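You operate a simulated robot arm through the tools that you are given. There is no shell and no other tool. Be economical: measure what you need, move in short steps, check, and stop when the job is done.

You are at the controls of a simulated robot arm. One attempt, no reset.

## Task
Take the grade tag from the top of the steel table and put it on top of the brown clip box.
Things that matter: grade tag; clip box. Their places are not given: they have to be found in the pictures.

It is judged by the outcome, as a careful person would: the job done as asked, and still so three seconds after it is handed in. It fails if anything else is knocked over, pushed out of place, dropped, spilled or broken.

## Robot
A 7-joint arm with a two-finger parallel gripper, fixed in place. Base frame: the origin is at the foot of the arm, x ahead of it, y to its left, z up; the work surface is at about z = 0. Units: m, rad, N and s.
With the tool pointing down near the work surface it reaches from about 0.22 to 0.58 m from the base axis. Its first joint turns from -1.152 to 1.152 rad. Payload 2.5 kg.
The TCP is the grasp point between the finger pads, 0.023 m short of the fingertips. In the tool frame z runs along the fingers and y along their closing line. The gripper opens to 0.094 m. The fingers are 0.038 m wide and 0.01 m thick; the gripper's body (0.054 by 0.096 m) begins 0.039 m behind the TCP.
Orientation is that of the tool frame in the base frame, as a unit quaternion [w, x, y, z]. With the fingers straight down and closing along the base's y, the tool's x points along the base's -x, its y along +y and its z along -z.

## Interface
- The arm moves only by the tool drive_tool. Its argument "steps" is a list that holds one entry, the list of rows, each a list of 7 numbers: the shift along the tool's x, y, z in m, then the turn, a rotation vector about the tool's x, y, z in rad, then the finger opening in m, from 0 to 0.094. In form: [[[tx, ty, tz, rx, ry, rz, fingers], ...]]. A call has 1 to 20 rows; each row shifts and turns the commanded pose from where the row before left it, along the tool's axes as they then stand. Each row takes 0.2 s and may step no farther than 0.05 m and 0.15 rad from the row before; otherwise, or with a gripper value out of range, the whole call is refused. Where a pose cannot be reached the arm comes as near as it can. A force on the tool above 40 N (or 10 N above the force at the start of the call, whichever is more), or a blocked arm, ends the call early, and 0.2 s more pass. The fingers move at their own pace (about 0.108 m/s each) and stop on an object; they squeeze with about 40 N. The grip force told is the motor's: it shows also when the fingers shut on nothing. Time passes only in rows, and 0.2 s behind the last, so rows that do not move let the fingers close. It gives the time, the measured TCP pose, the force on the tool (base axes), the opening and the grip force at its end, in the units of the frame above (readings bear some noise), and new pictures: "show" is both (left out), scene, wrist or none.
- Cameras (640 x 400 px; columns grow to the right, rows downward): "scene" is fixed at [0.0904, -0.3939, 0.5481]; the picture's right is [0.98, -0.22, 0.00], its down [-0.11, -0.52, -0.85] and it looks along [0.18, 0.83, -0.53] (base axes); focal length 365 px, centre (320, 200). "wrist" rides on the gripper at [-0.039, 0, -0.044] in the tool frame; the picture's right is [0.00, -1.00, 0.00], its down [0.97, 0.00, -0.24] and it looks along [0.24, 0.00, 0.97] (tool axes); focal length 218 px, centre (320, 200).
- locate(camera, pixels): for up to 12 pixels [column, row] of the newest picture of that camera ("zoom" is the newest enlarged one), the place [x, y, z] in the base frame of the surface seen there, good to about 0.002 m. No time passes.
- zoom(camera, box): a new picture of the part [left, top, right, bottom] of that camera's present view, enlarged. No time passes.
- hand_in(): hands the job in; it is judged then, once.

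Keep the steps short. Do not move on a guess: measure, check each grasp and each placing, and mend mistakes. In all there are 60 turns and 170 pictures (those below and enlarged ones count). Leave the gripper open and the arm clear of the work at the hand-in unless told otherwise, and finish with a single line.

The tools are called after "Request:" as name(argument=value, ...) on one line, values as JSON. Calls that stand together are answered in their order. drive_tool: Moves the arm, as the interface text tells. Its arguments: {"type":"object","properties":{"steps":{"type":"array","items":{"type":"array","items":{"type":"array","items":{"type":"number"}}}},"show":{"type":"string","enum":["both","scene","wrist","none"]}},"required":["steps"]} The other tools are called the same way: locate (camera, pixels) gives the place of the surface under pixels of a picture; zoom (camera, box) takes an enlarged picture of a part of a camera's view; hand_in () hands the job in.

At the start:

```text
clock: 0.0
eef_pos: [0.2985, 0.1577, 0.2705]
tool_rot: [-0.001, 0.001, 1.0, 0.0]
contact_force: [0.0, -0.4, -0.1]
width: 0.0939
finger_force: 0.0
```

scene: 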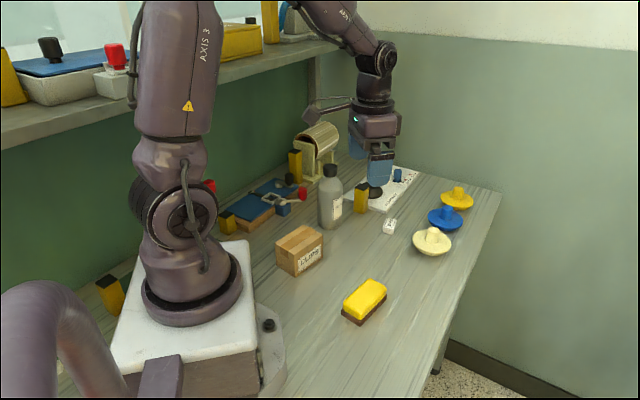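
wrist: 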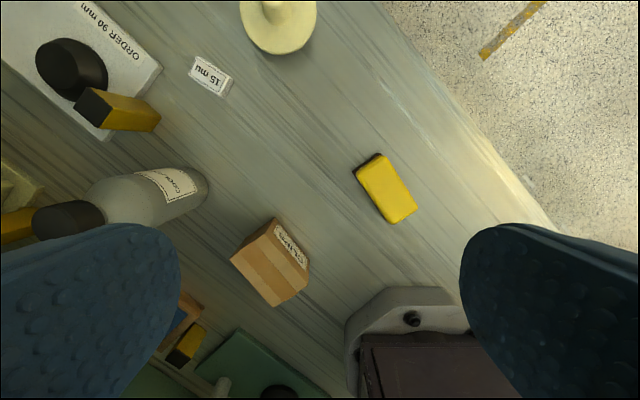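

The white "15 mu" piece at scene (389,226) looks like the grade tag, and the brown "CLIPS" box is at (300,250). I'll enlarge both to check.

Request:
zoom(camera="scene", box=[260, 170, 420, 290])

Request:
zoom(camera="wrist", box=[170, 30, 330, 130])

Request:
locate(camera="wrist", pixels=[[195, 57], [233, 75], [225, 95], [189, 76], [211, 76], [274, 219], [232, 258], [275, 304], [308, 272], [270, 262], [245, 110]])

Request:
locate(camera="scene", pixels=[[389, 222], [391, 230], [301, 226], [276, 244], [299, 256], [323, 234], [300, 240], [299, 275], [331, 170], [361, 186]])

```text
3.33 times, centred on (340, 230) of scene
```

zoom: 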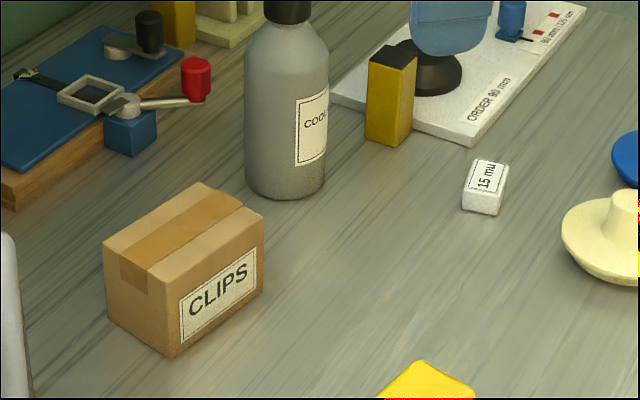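

```text
4.00 times, centred on (250, 80) of wrist
```

zoom: 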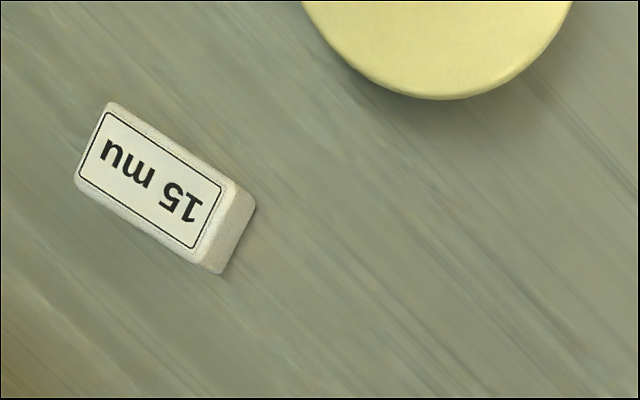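

```text
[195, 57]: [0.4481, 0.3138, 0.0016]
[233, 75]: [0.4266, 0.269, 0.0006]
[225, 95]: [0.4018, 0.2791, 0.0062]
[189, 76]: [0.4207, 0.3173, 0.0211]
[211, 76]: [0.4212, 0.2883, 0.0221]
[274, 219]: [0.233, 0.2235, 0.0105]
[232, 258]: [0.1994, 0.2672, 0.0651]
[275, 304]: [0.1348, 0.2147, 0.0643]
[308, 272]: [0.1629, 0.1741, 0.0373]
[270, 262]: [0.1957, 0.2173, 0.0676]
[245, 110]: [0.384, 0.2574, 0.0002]
```

```text
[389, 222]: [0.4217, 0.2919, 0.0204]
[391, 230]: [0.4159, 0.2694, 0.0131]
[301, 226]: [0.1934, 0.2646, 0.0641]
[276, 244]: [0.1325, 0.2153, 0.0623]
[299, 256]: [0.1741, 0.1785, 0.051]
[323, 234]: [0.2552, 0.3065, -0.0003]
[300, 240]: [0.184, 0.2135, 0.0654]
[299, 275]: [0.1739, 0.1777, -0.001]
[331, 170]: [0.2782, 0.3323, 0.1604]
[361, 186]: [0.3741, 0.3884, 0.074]
```

The tag is a small white block, about 0.02 m high, near (0.42, 0.29). I'll measure its top corners and those of the box on the enlarged picture.

Request:
locate(camera="zoom", pixels=[[115, 108], [228, 184], [200, 256], [80, 180], [155, 180], [104, 180], [210, 220], [220, 268], [250, 205]])

Request:
locate(camera="wrist", pixels=[[272, 223], [235, 258], [275, 301], [304, 286], [270, 240], [250, 260], [290, 275], [275, 285], [273, 228], [305, 278]])

Request:
zoom(camera="wrist", box=[200, 200, 340, 320])

```text
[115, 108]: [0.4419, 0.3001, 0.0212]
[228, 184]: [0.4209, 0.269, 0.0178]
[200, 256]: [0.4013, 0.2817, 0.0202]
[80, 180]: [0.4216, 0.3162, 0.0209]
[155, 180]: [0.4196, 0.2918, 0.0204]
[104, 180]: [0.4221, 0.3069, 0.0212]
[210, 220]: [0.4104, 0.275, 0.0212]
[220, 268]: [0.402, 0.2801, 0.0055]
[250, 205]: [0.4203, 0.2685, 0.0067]
```

```text
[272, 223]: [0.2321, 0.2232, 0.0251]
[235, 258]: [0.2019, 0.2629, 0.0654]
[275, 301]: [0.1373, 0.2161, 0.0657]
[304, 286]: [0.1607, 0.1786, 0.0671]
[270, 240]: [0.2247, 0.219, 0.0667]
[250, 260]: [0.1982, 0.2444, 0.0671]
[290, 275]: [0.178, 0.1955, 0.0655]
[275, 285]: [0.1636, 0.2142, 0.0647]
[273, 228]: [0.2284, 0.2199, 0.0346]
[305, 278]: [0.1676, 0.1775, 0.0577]
```

```text
3.33 times, centred on (270, 260) of wrist
```

zoom: 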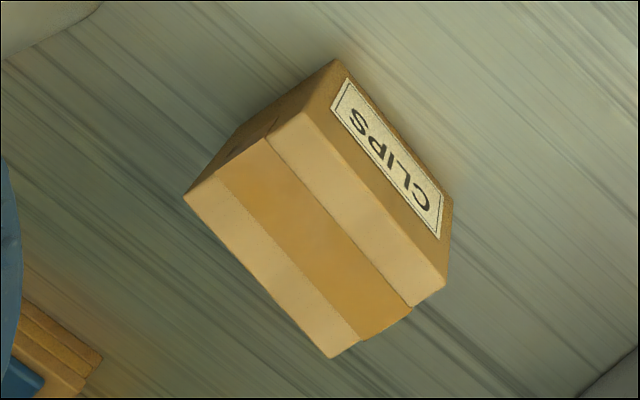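

Measurements so far:
- **Tag:** centre (0.421, 0.292), top at z 0.021, about 0.039 by 0.025 m, long axis at 57.7° from x.
- **Box:** top centre (0.182, 0.220), z 0.066, long axis at about 36°.

I'll turn the tool so the fingers close across the tag's short side and narrow the opening to 0.06. Then I'll hover above the tag.

Request:
drive_tool(steps=[[[0, 0, 0, 0, 0, -0.1259, 0.06], [0, 0, 0, 0, 0, -0.1259, 0.06], [0, 0, 0, 0, 0, -0.1259, 0.06], [0, 0, 0, 0, 0, -0.1259, 0.06], [0, 0, 0, 0, 0, -0.1259, 0.06], [0, 0, 0, 0, 0, -0.1259, 0.06], [0, 0, 0, 0, 0, -0.1259, 0.06], [0, 0, 0, 0, 0, -0.1259, 0.06], [-0.036, -0.0065, 0.01, 0, 0, 0, 0.06], [-0.036, -0.0065, 0.01, 0, 0, 0, 0.06], [-0.036, -0.0065, 0.01, 0, 0, 0, 0.06], [-0.036, -0.0065, 0.02, 0, 0, 0, 0.06], [-0.035, -0.0064, 0.03, 0, 0, 0, 0.06], [0, 0, 0.03, 0, 0, 0, 0.06], [0, 0, 0, 0, 0, 0, 0.06]]])

```text
clock: 3.2
eef_pos: [0.422, 0.2918, 0.1595]
tool_rot: [0.0, -0.482, 0.876, 0.0]
contact_force: [0.3, 0.7, -0.2]
width: 0.06
finger_force: 0.3
```

scene: 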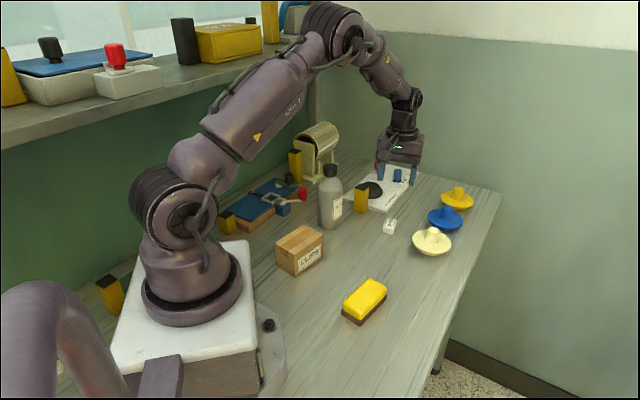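
wrist: 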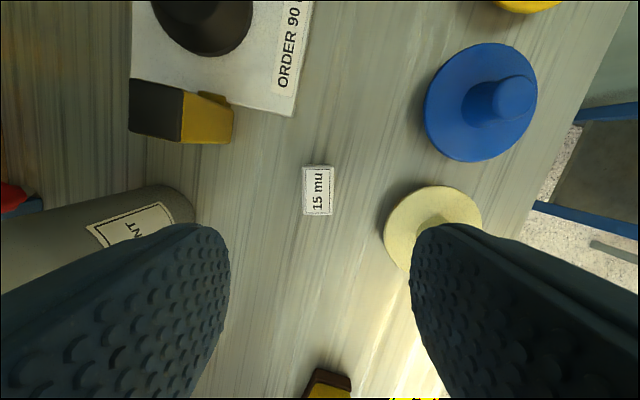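

The tag now appears square to the fingers at wrist (318,190). Before going down I'll check its place again, along with the clearance to the cream disc.

Request:
locate(camera="wrist", pixels=[[318, 190], [304, 170], [332, 170], [304, 211], [331, 211], [384, 225], [388, 250], [398, 262], [235, 140], [195, 215]])

Request:
zoom(camera="wrist", box=[270, 150, 370, 230])

```text
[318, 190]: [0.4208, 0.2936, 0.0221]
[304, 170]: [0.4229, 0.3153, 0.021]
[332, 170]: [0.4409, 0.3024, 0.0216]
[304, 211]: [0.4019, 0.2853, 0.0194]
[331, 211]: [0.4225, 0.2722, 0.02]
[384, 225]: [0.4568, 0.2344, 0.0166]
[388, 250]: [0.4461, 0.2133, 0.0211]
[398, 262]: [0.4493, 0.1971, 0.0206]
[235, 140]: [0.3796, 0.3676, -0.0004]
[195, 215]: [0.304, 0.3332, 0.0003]
```

```text
5.00 times, centred on (320, 190) of wrist
```

zoom: 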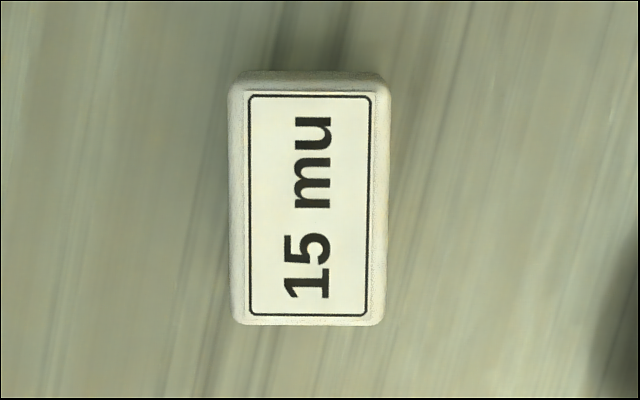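

The tag centre reads about (0.422, 0.293). The nearest disc edge is about 0.06 m away along the closing line and the fingers reach 0.04 m, so they clear it. Next I go down to TCP z 0.03, still open.

Request:
drive_tool(steps=[[[-0.001, 0.0006, 0.03, 0, 0, 0, 0.06], [0, 0, 0.03, 0, 0, 0, 0.06], [0, 0, 0.03, 0, 0, 0, 0.06], [0, 0, 0.02, 0, 0, 0, 0.06], [0, 0, 0.0195, 0, 0, 0, 0.06], [0, 0, 0, 0, 0, 0, 0.06]]])

```text
clock: 4.6
eef_pos: [0.4205, 0.291, 0.0283]
tool_rot: [0.0, -0.482, 0.876, 0.0]
contact_force: [-0.1, -0.2, -0.1]
width: 0.0603
finger_force: 0.0
```

scene: 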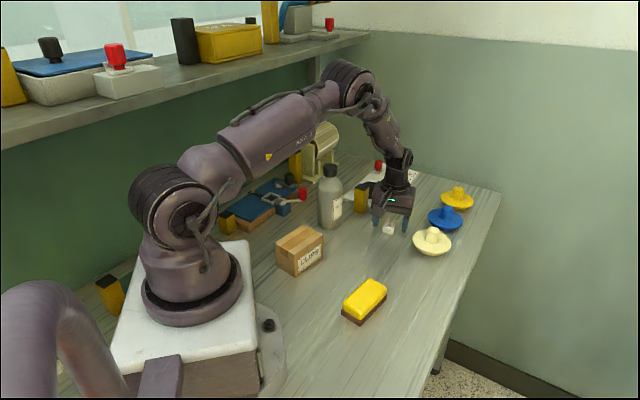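
wrist: 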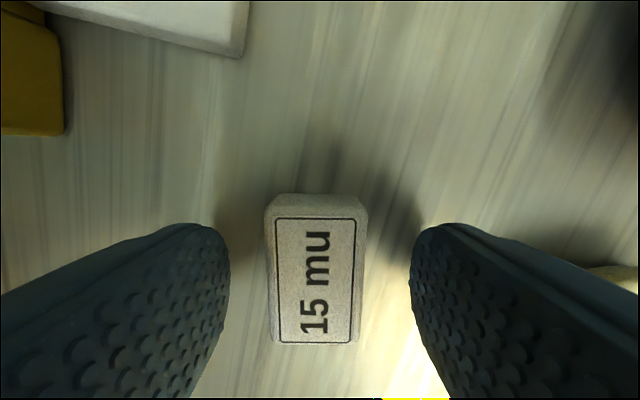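

The tag sits centred between the fingers, and the tips are about 5 mm above the table. I'll go down 2 mm more and close.

Request:
drive_tool(steps=[[[-0.001, 0, 0.002, 0, 0, 0, 0.06], [0, 0, 0, 0, 0, 0, 0.035], [0, 0, 0, 0, 0, 0, 0.015], [0, 0, 0, 0, 0, 0, 0.015], [0, 0, 0, 0, 0, 0, 0.015]]], show="wrist")

```text
clock: 5.8
eef_pos: [0.4219, 0.2935, 0.0276]
tool_rot: [0.0, -0.482, 0.876, 0.0]
contact_force: [0.4, 0.1, 2.4]
width: 0.0266
finger_force: 39.6
```

wrist: 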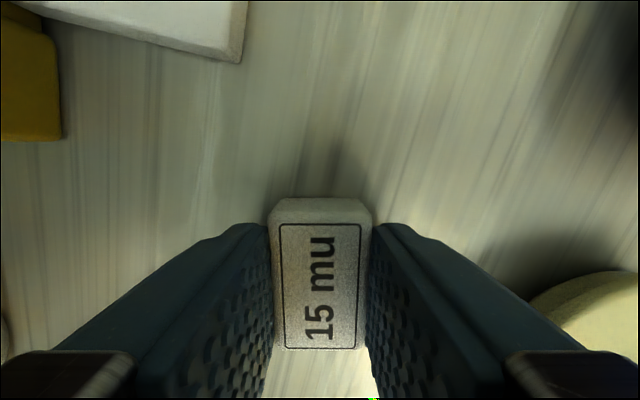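

The fingers stopped at 0.0266 with 39.6 N, so the tag is gripped. Now I lift straight up.

Request:
drive_tool(steps=[[[0, 0, -0.01, 0, 0, 0, 0.015], [0, 0, -0.02, 0, 0, 0, 0.015], [0, 0, -0.03, 0, 0, 0, 0.015], [0, 0, -0.04, 0, 0, 0, 0.015], [0, 0, -0.04, 0, 0, 0, 0.015], [0, 0, -0.04, 0, 0, 0, 0.015], [0, 0, -0.04, 0, 0, 0, 0.015], [0, 0, 0, 0, 0, 0, 0.015]]])

```text
clock: 7.6
eef_pos: [0.4219, 0.2918, 0.2487]
tool_rot: [0.0, -0.482, 0.876, 0.001]
contact_force: [-0.7, 0.5, -0.1]
width: 0.0261
finger_force: 40.3
```

scene: 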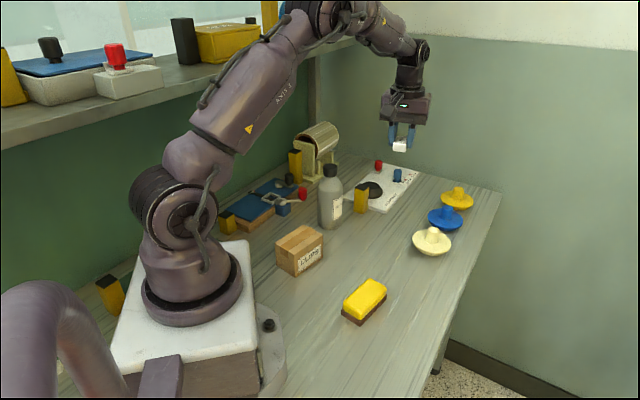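
wrist: 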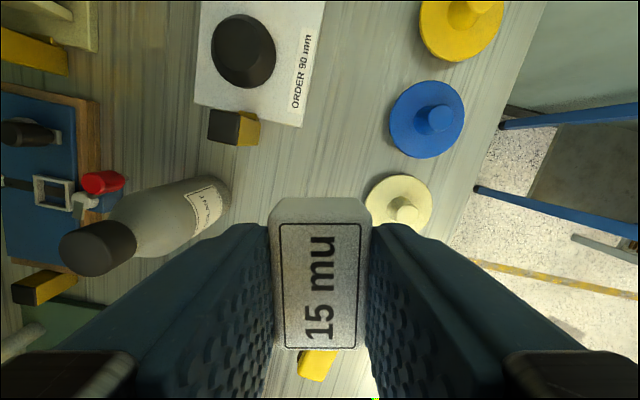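

The tag is up with the grip steady at 40 N. I'll carry it towards the box at this height, above the bottle top (about z 0.17), going halfway first.

Request:
drive_tool(steps=[[[0.0236, 0.0206, 0, 0, 0, 0, 0.015], [0.0236, 0.0206, 0, 0, 0, 0, 0.015], [0.0236, 0.0206, 0, 0, 0, 0, 0.015], [0.0236, 0.0206, 0, 0, 0, 0, 0.015], [0, 0, 0, 0, 0, 0, 0.015]]], show="scene")

```text
clock: 8.8
eef_pos: [0.3031, 0.2573, 0.2475]
tool_rot: [0.0, -0.481, 0.877, 0.0]
contact_force: [0.8, 0.1, -0.8]
width: 0.0266
finger_force: 40.1
```

scene: 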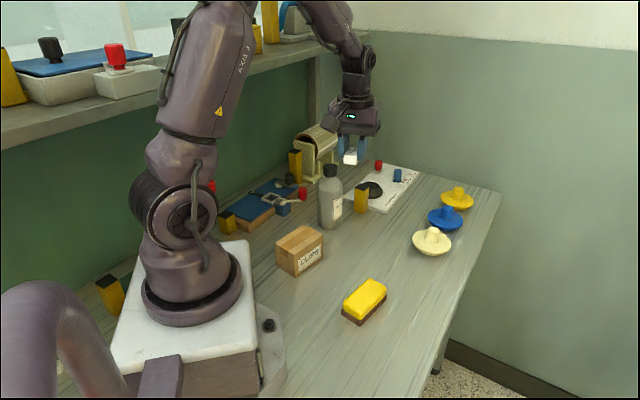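

Halfway and clear. Before turning the base further left, I'll measure how close the arm is to the shelf.

Request:
locate(camera="scene", pixels=[[340, 47], [270, 75], [100, 115], [270, 35], [220, 20], [190, 130], [325, 10], [360, 55], [121, 90], [320, 145], [296, 160], [331, 168]])

```text
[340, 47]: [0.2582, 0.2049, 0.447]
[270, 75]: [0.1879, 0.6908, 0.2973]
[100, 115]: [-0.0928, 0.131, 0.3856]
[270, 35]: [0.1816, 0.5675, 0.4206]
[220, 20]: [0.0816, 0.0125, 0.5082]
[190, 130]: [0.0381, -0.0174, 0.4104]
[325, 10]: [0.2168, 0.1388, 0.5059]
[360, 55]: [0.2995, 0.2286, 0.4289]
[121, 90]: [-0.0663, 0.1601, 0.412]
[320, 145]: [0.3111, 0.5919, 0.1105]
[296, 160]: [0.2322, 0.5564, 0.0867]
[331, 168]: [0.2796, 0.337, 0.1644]
```

Request:
locate(camera="scene", pixels=[[315, 55], [295, 58], [265, 68], [245, 75], [125, 108], [60, 127], [30, 137], [120, 70], [250, 50], [295, 45]])

```text
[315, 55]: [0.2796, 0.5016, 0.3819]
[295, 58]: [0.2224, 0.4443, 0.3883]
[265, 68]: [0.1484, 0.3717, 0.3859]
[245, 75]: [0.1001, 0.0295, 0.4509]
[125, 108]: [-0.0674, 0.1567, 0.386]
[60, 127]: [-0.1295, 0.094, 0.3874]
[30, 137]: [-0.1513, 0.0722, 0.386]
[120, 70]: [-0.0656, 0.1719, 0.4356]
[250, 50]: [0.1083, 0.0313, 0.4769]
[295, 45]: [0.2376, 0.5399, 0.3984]
```

The shelf edge runs along y ≈ x + 0.223, which is 0.158 m from the base axis and nearly parallel to the arm's plane at the box. That leaves enough room. I continue to above the box and turn the tag to line up with it.

Request:
drive_tool(steps=[[[0.0235, 0.0206, 0, 0, 0, 0, 0.015], [0.0235, 0.0206, 0, 0, 0, 0, 0.015], [0.0235, 0.0206, 0, 0, 0, 0, 0.015], [0.0235, 0.0206, 0, 0, 0, 0, 0.015], [0, 0, 0, 0, 0, 0.1237, 0.015], [0, 0, 0, 0, 0, 0.1237, 0.015], [0, 0, 0, 0, 0, 0.1237, 0.015], [0, 0, 0, 0, 0, 0, 0.015]]])

```text
clock: 10.6
eef_pos: [0.183, 0.2235, 0.2482]
tool_rot: [0.0, -0.312, 0.95, 0.0]
contact_force: [0.0, -0.3, -1.0]
width: 0.0262
finger_force: 40.4
```

scene: 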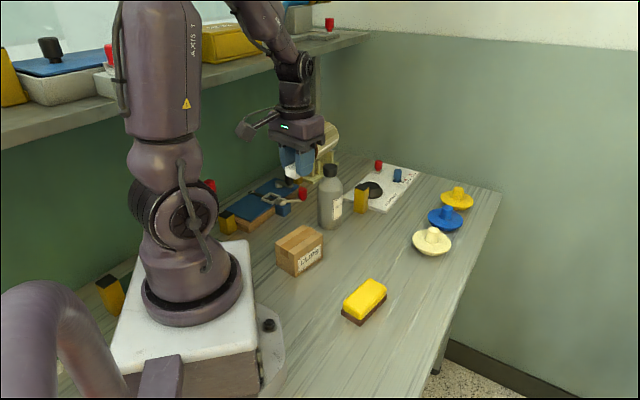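
wrist: 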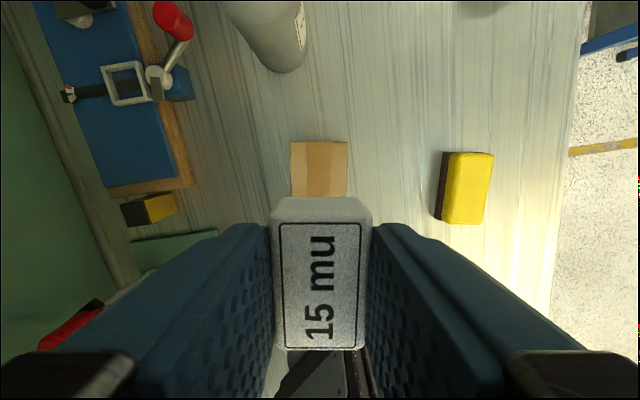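

The box is straight under the tag and lined up with it. I'll re-measure the box top from here.

Request:
locate(camera="wrist", pixels=[[293, 144], [345, 144], [293, 190], [346, 190], [319, 165]])

Request:
locate(camera="scene", pixels=[[301, 227], [278, 244], [299, 255], [322, 236], [300, 240], [292, 178], [291, 172]])

Request:
zoom(camera="scene", box=[240, 130, 360, 280])

```text
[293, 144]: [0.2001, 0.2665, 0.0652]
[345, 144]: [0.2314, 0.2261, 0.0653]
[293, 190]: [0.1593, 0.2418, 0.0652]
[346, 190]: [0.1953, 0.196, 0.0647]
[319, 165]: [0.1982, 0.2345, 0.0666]
```

```text
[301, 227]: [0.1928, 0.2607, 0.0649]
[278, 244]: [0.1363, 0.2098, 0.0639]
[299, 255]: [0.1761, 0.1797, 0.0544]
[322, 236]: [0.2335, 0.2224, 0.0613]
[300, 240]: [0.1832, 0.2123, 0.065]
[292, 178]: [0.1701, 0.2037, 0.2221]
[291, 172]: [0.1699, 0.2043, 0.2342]
```

```text
2.67 times, centred on (300, 205) of scene
```

zoom: 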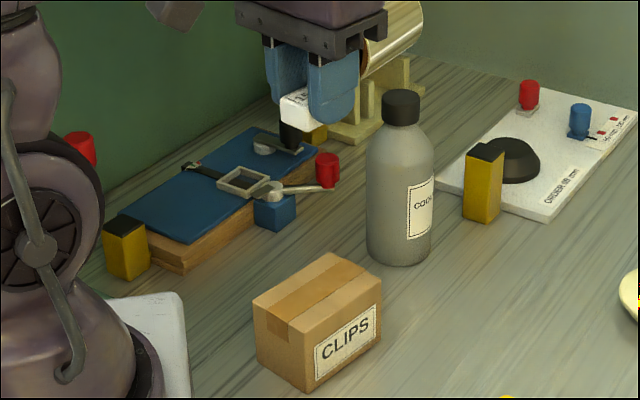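

The box top is centred at about (0.184, 0.222), z 0.066, which matches the TCP. I'll go down to about 7 mm above the touching height (TCP about 0.092) and look.

Request:
drive_tool(steps=[[[0, 0, 0.03, 0, 0, 0, 0.015], [0, 0, 0.03, 0, 0, 0, 0.015], [0, 0, 0.03, 0, 0, 0, 0.015], [0, 0, 0.03, 0, 0, 0, 0.015], [0, 0, 0.02, 0, 0, 0, 0.015], [0, 0, 0.008, 0, 0, 0, 0.015], [0, 0, 0, 0, 0, 0, 0.015]]])

Request:
zoom(camera="scene", box=[250, 180, 350, 290])

```text
clock: 12.2
eef_pos: [0.1823, 0.2243, 0.0993]
tool_rot: [0.0, -0.312, 0.95, 0.0]
contact_force: [0.1, 0.0, -0.7]
width: 0.0261
finger_force: 39.9
```

scene: 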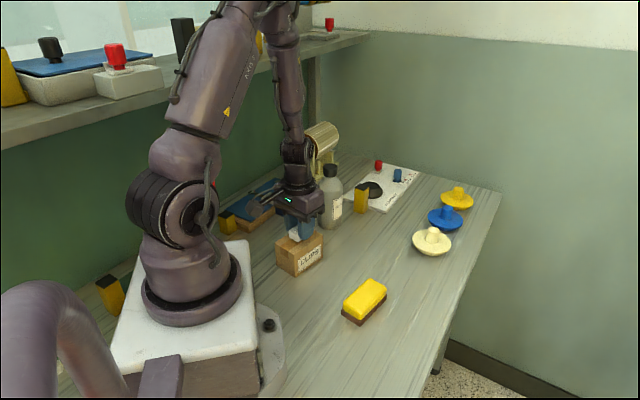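
wrist: 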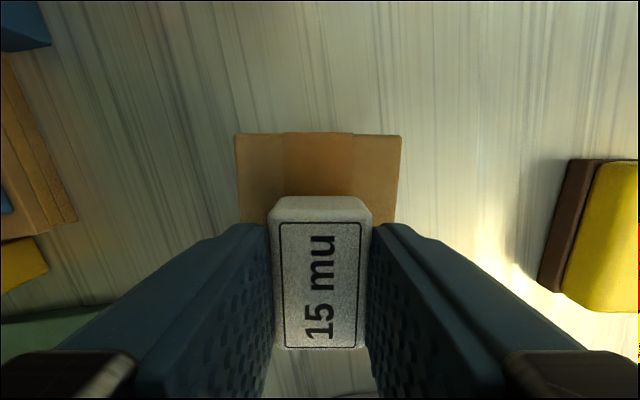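

```text
3.64 times, centred on (300, 235) of scene
```

zoom: 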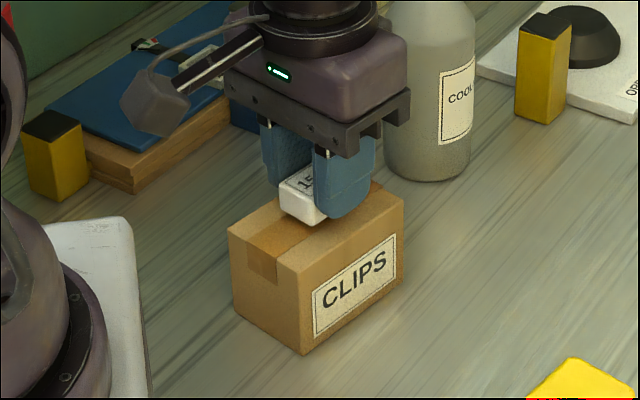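

The tag is centred above the box top, lined up, and clear all round. I'll lower it in small steps and watch the force.

Request:
drive_tool(steps=[[[0, 0, 0.002, 0, 0, 0, 0.015], [0, 0, 0.002, 0, 0, 0, 0.015], [0, 0, 0.001, 0, 0, 0, 0.015], [0, 0, 0, 0, 0, 0, 0.015]]], show="none")

Request:
zoom(camera="scene", box=[270, 210, 340, 270])

```text
clock: 13.2
eef_pos: [0.1816, 0.2229, 0.096]
tool_rot: [0.0, -0.313, 0.95, 0.0]
contact_force: [-0.3, -0.4, -0.3]
width: 0.0264
finger_force: 39.9
```

```text
6.67 times, centred on (305, 240) of scene
```

zoom: 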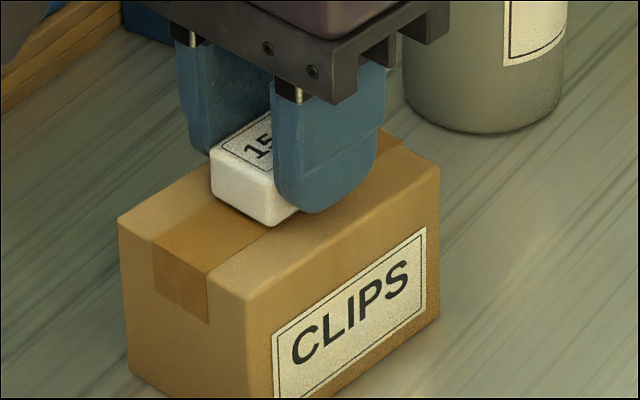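

No contact yet (force about 0). I go on down by 1 mm steps.

Request:
drive_tool(steps=[[[0, 0, 0.001, 0, 0, 0, 0.015], [0, 0, 0.001, 0, 0, 0, 0.015], [0, 0, 0, 0, 0, 0, 0.015]]], show="none")

```text
clock: 14.0
eef_pos: [0.1829, 0.222, 0.0932]
tool_rot: [0.0, -0.311, 0.95, 0.0]
contact_force: [-0.6, 0.7, 0.4]
width: 0.0263
finger_force: 40.4
```

Request:
drive_tool(steps=[[[0, 0, 0.001, 0, 0, 0, 0.015], [0, 0, 0, 0, 0, 0, 0.015]]], show="none")

Request:
zoom(camera="scene", box=[270, 210, 340, 270])

```text
clock: 14.6
eef_pos: [0.1825, 0.2231, 0.0922]
tool_rot: [0.001, -0.313, 0.95, 0.0]
contact_force: [-3.4, -2.5, 26.2]
width: 0.0265
finger_force: 39.9
```

```text
6.67 times, centred on (305, 240) of scene
```

zoom: 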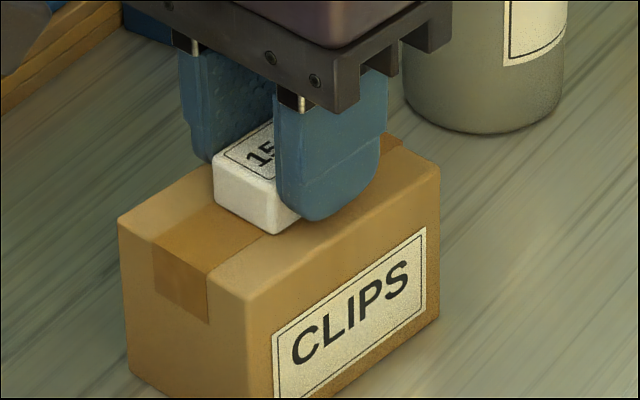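

An upward force of 26 N shows the tag is resting on the box. I'll ease back half a millimetre and open gently to 0.06.

Request:
drive_tool(steps=[[[0, 0, -0.0006, 0, 0, 0, 0.015], [0, 0, 0, 0, 0, 0, 0.028], [0, 0, 0, 0, 0, 0, 0.034], [0, 0, 0, 0, 0, 0, 0.045], [0, 0, 0, 0, 0, 0, 0.055], [0, 0, 0, 0, 0, 0, 0.055]]])

```text
clock: 16.0
eef_pos: [0.1826, 0.2215, 0.0927]
tool_rot: [0.001, -0.312, 0.95, 0.0]
contact_force: [-0.5, 0.4, -0.9]
width: 0.0552
finger_force: 0.0
```

scene: 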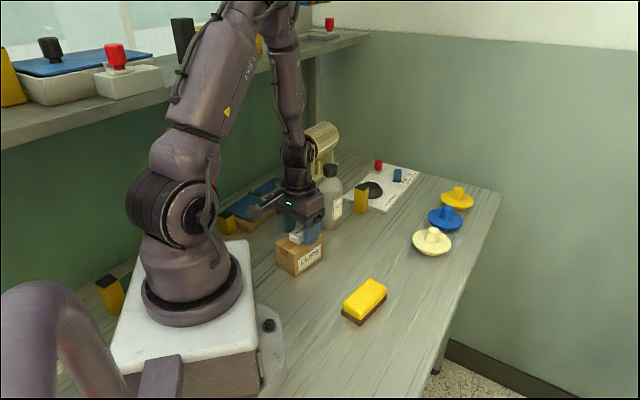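
wrist: 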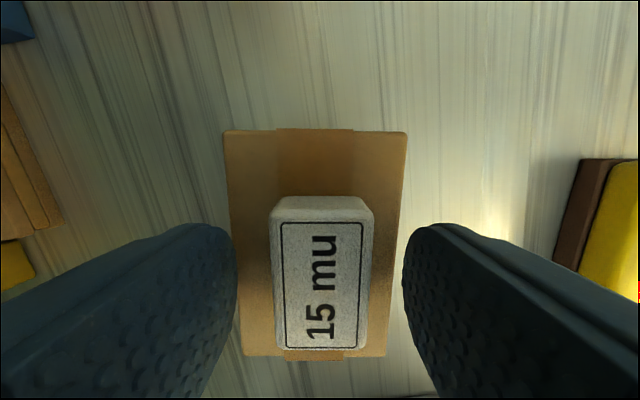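

The tag is free and lies flat on the box. Now I back straight up with the fingers open.

Request:
drive_tool(steps=[[[0, 0, -0.01, 0, 0, 0, 0.055], [0, 0, -0.02, 0, 0, 0, 0.055], [0, 0, -0.03, 0, 0, 0, 0.055], [0, 0, -0.03, 0, 0, 0, 0.055], [0, 0, -0.03, 0, 0, 0, 0.06], [0, 0, -0.035, 0, 0, 0, 0.08], [0, 0, 0, 0, 0, 0, 0.09], [0, 0, 0, 0, 0, 0, 0.09]]])

Request:
zoom(camera="scene", box=[250, 190, 350, 290])

```text
clock: 17.8
eef_pos: [0.1817, 0.2226, 0.2483]
tool_rot: [0.001, -0.312, 0.95, 0.0]
contact_force: [-0.5, 1.0, 0.4]
width: 0.09
finger_force: 0.1
```

scene: 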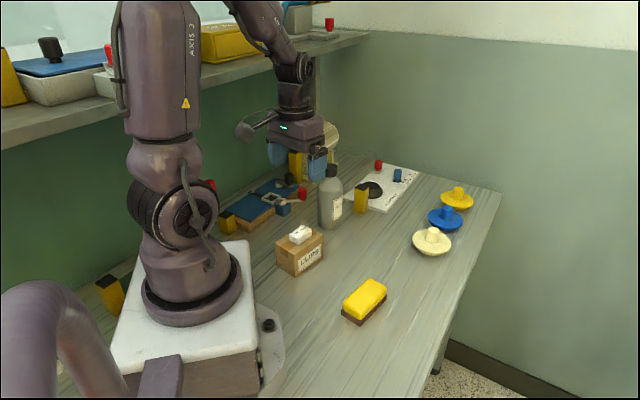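
wrist: 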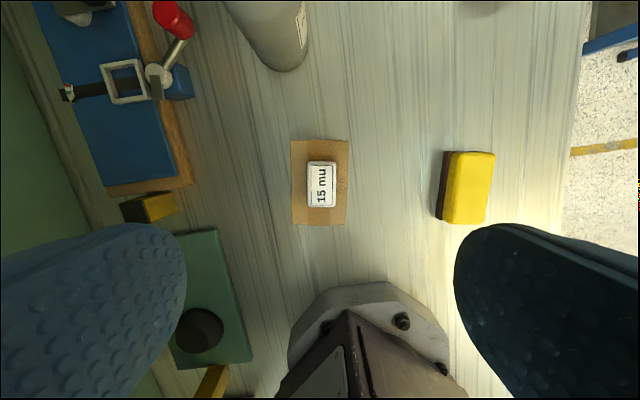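

```text
4.00 times, centred on (300, 240) of scene
```

zoom: 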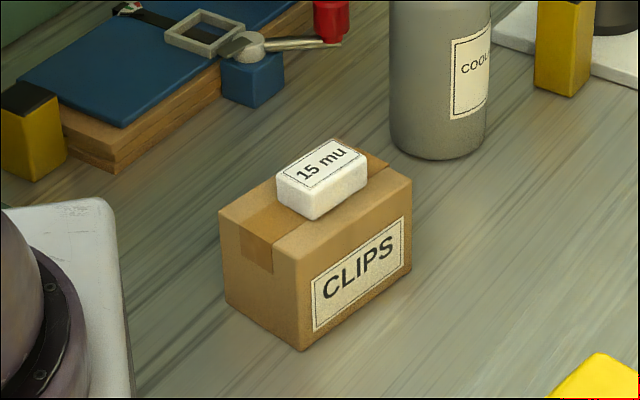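

The tag lies flat in the middle of the box top, and nothing else has moved. The gripper is open and the arm is clear, so I'm handing it in.

Request:
hand_in()

```text
The job is handed in.
```

The "15 mu" grade tag is lying flat on top of the brown clip box, nothing else was moved, and the job is handed in.
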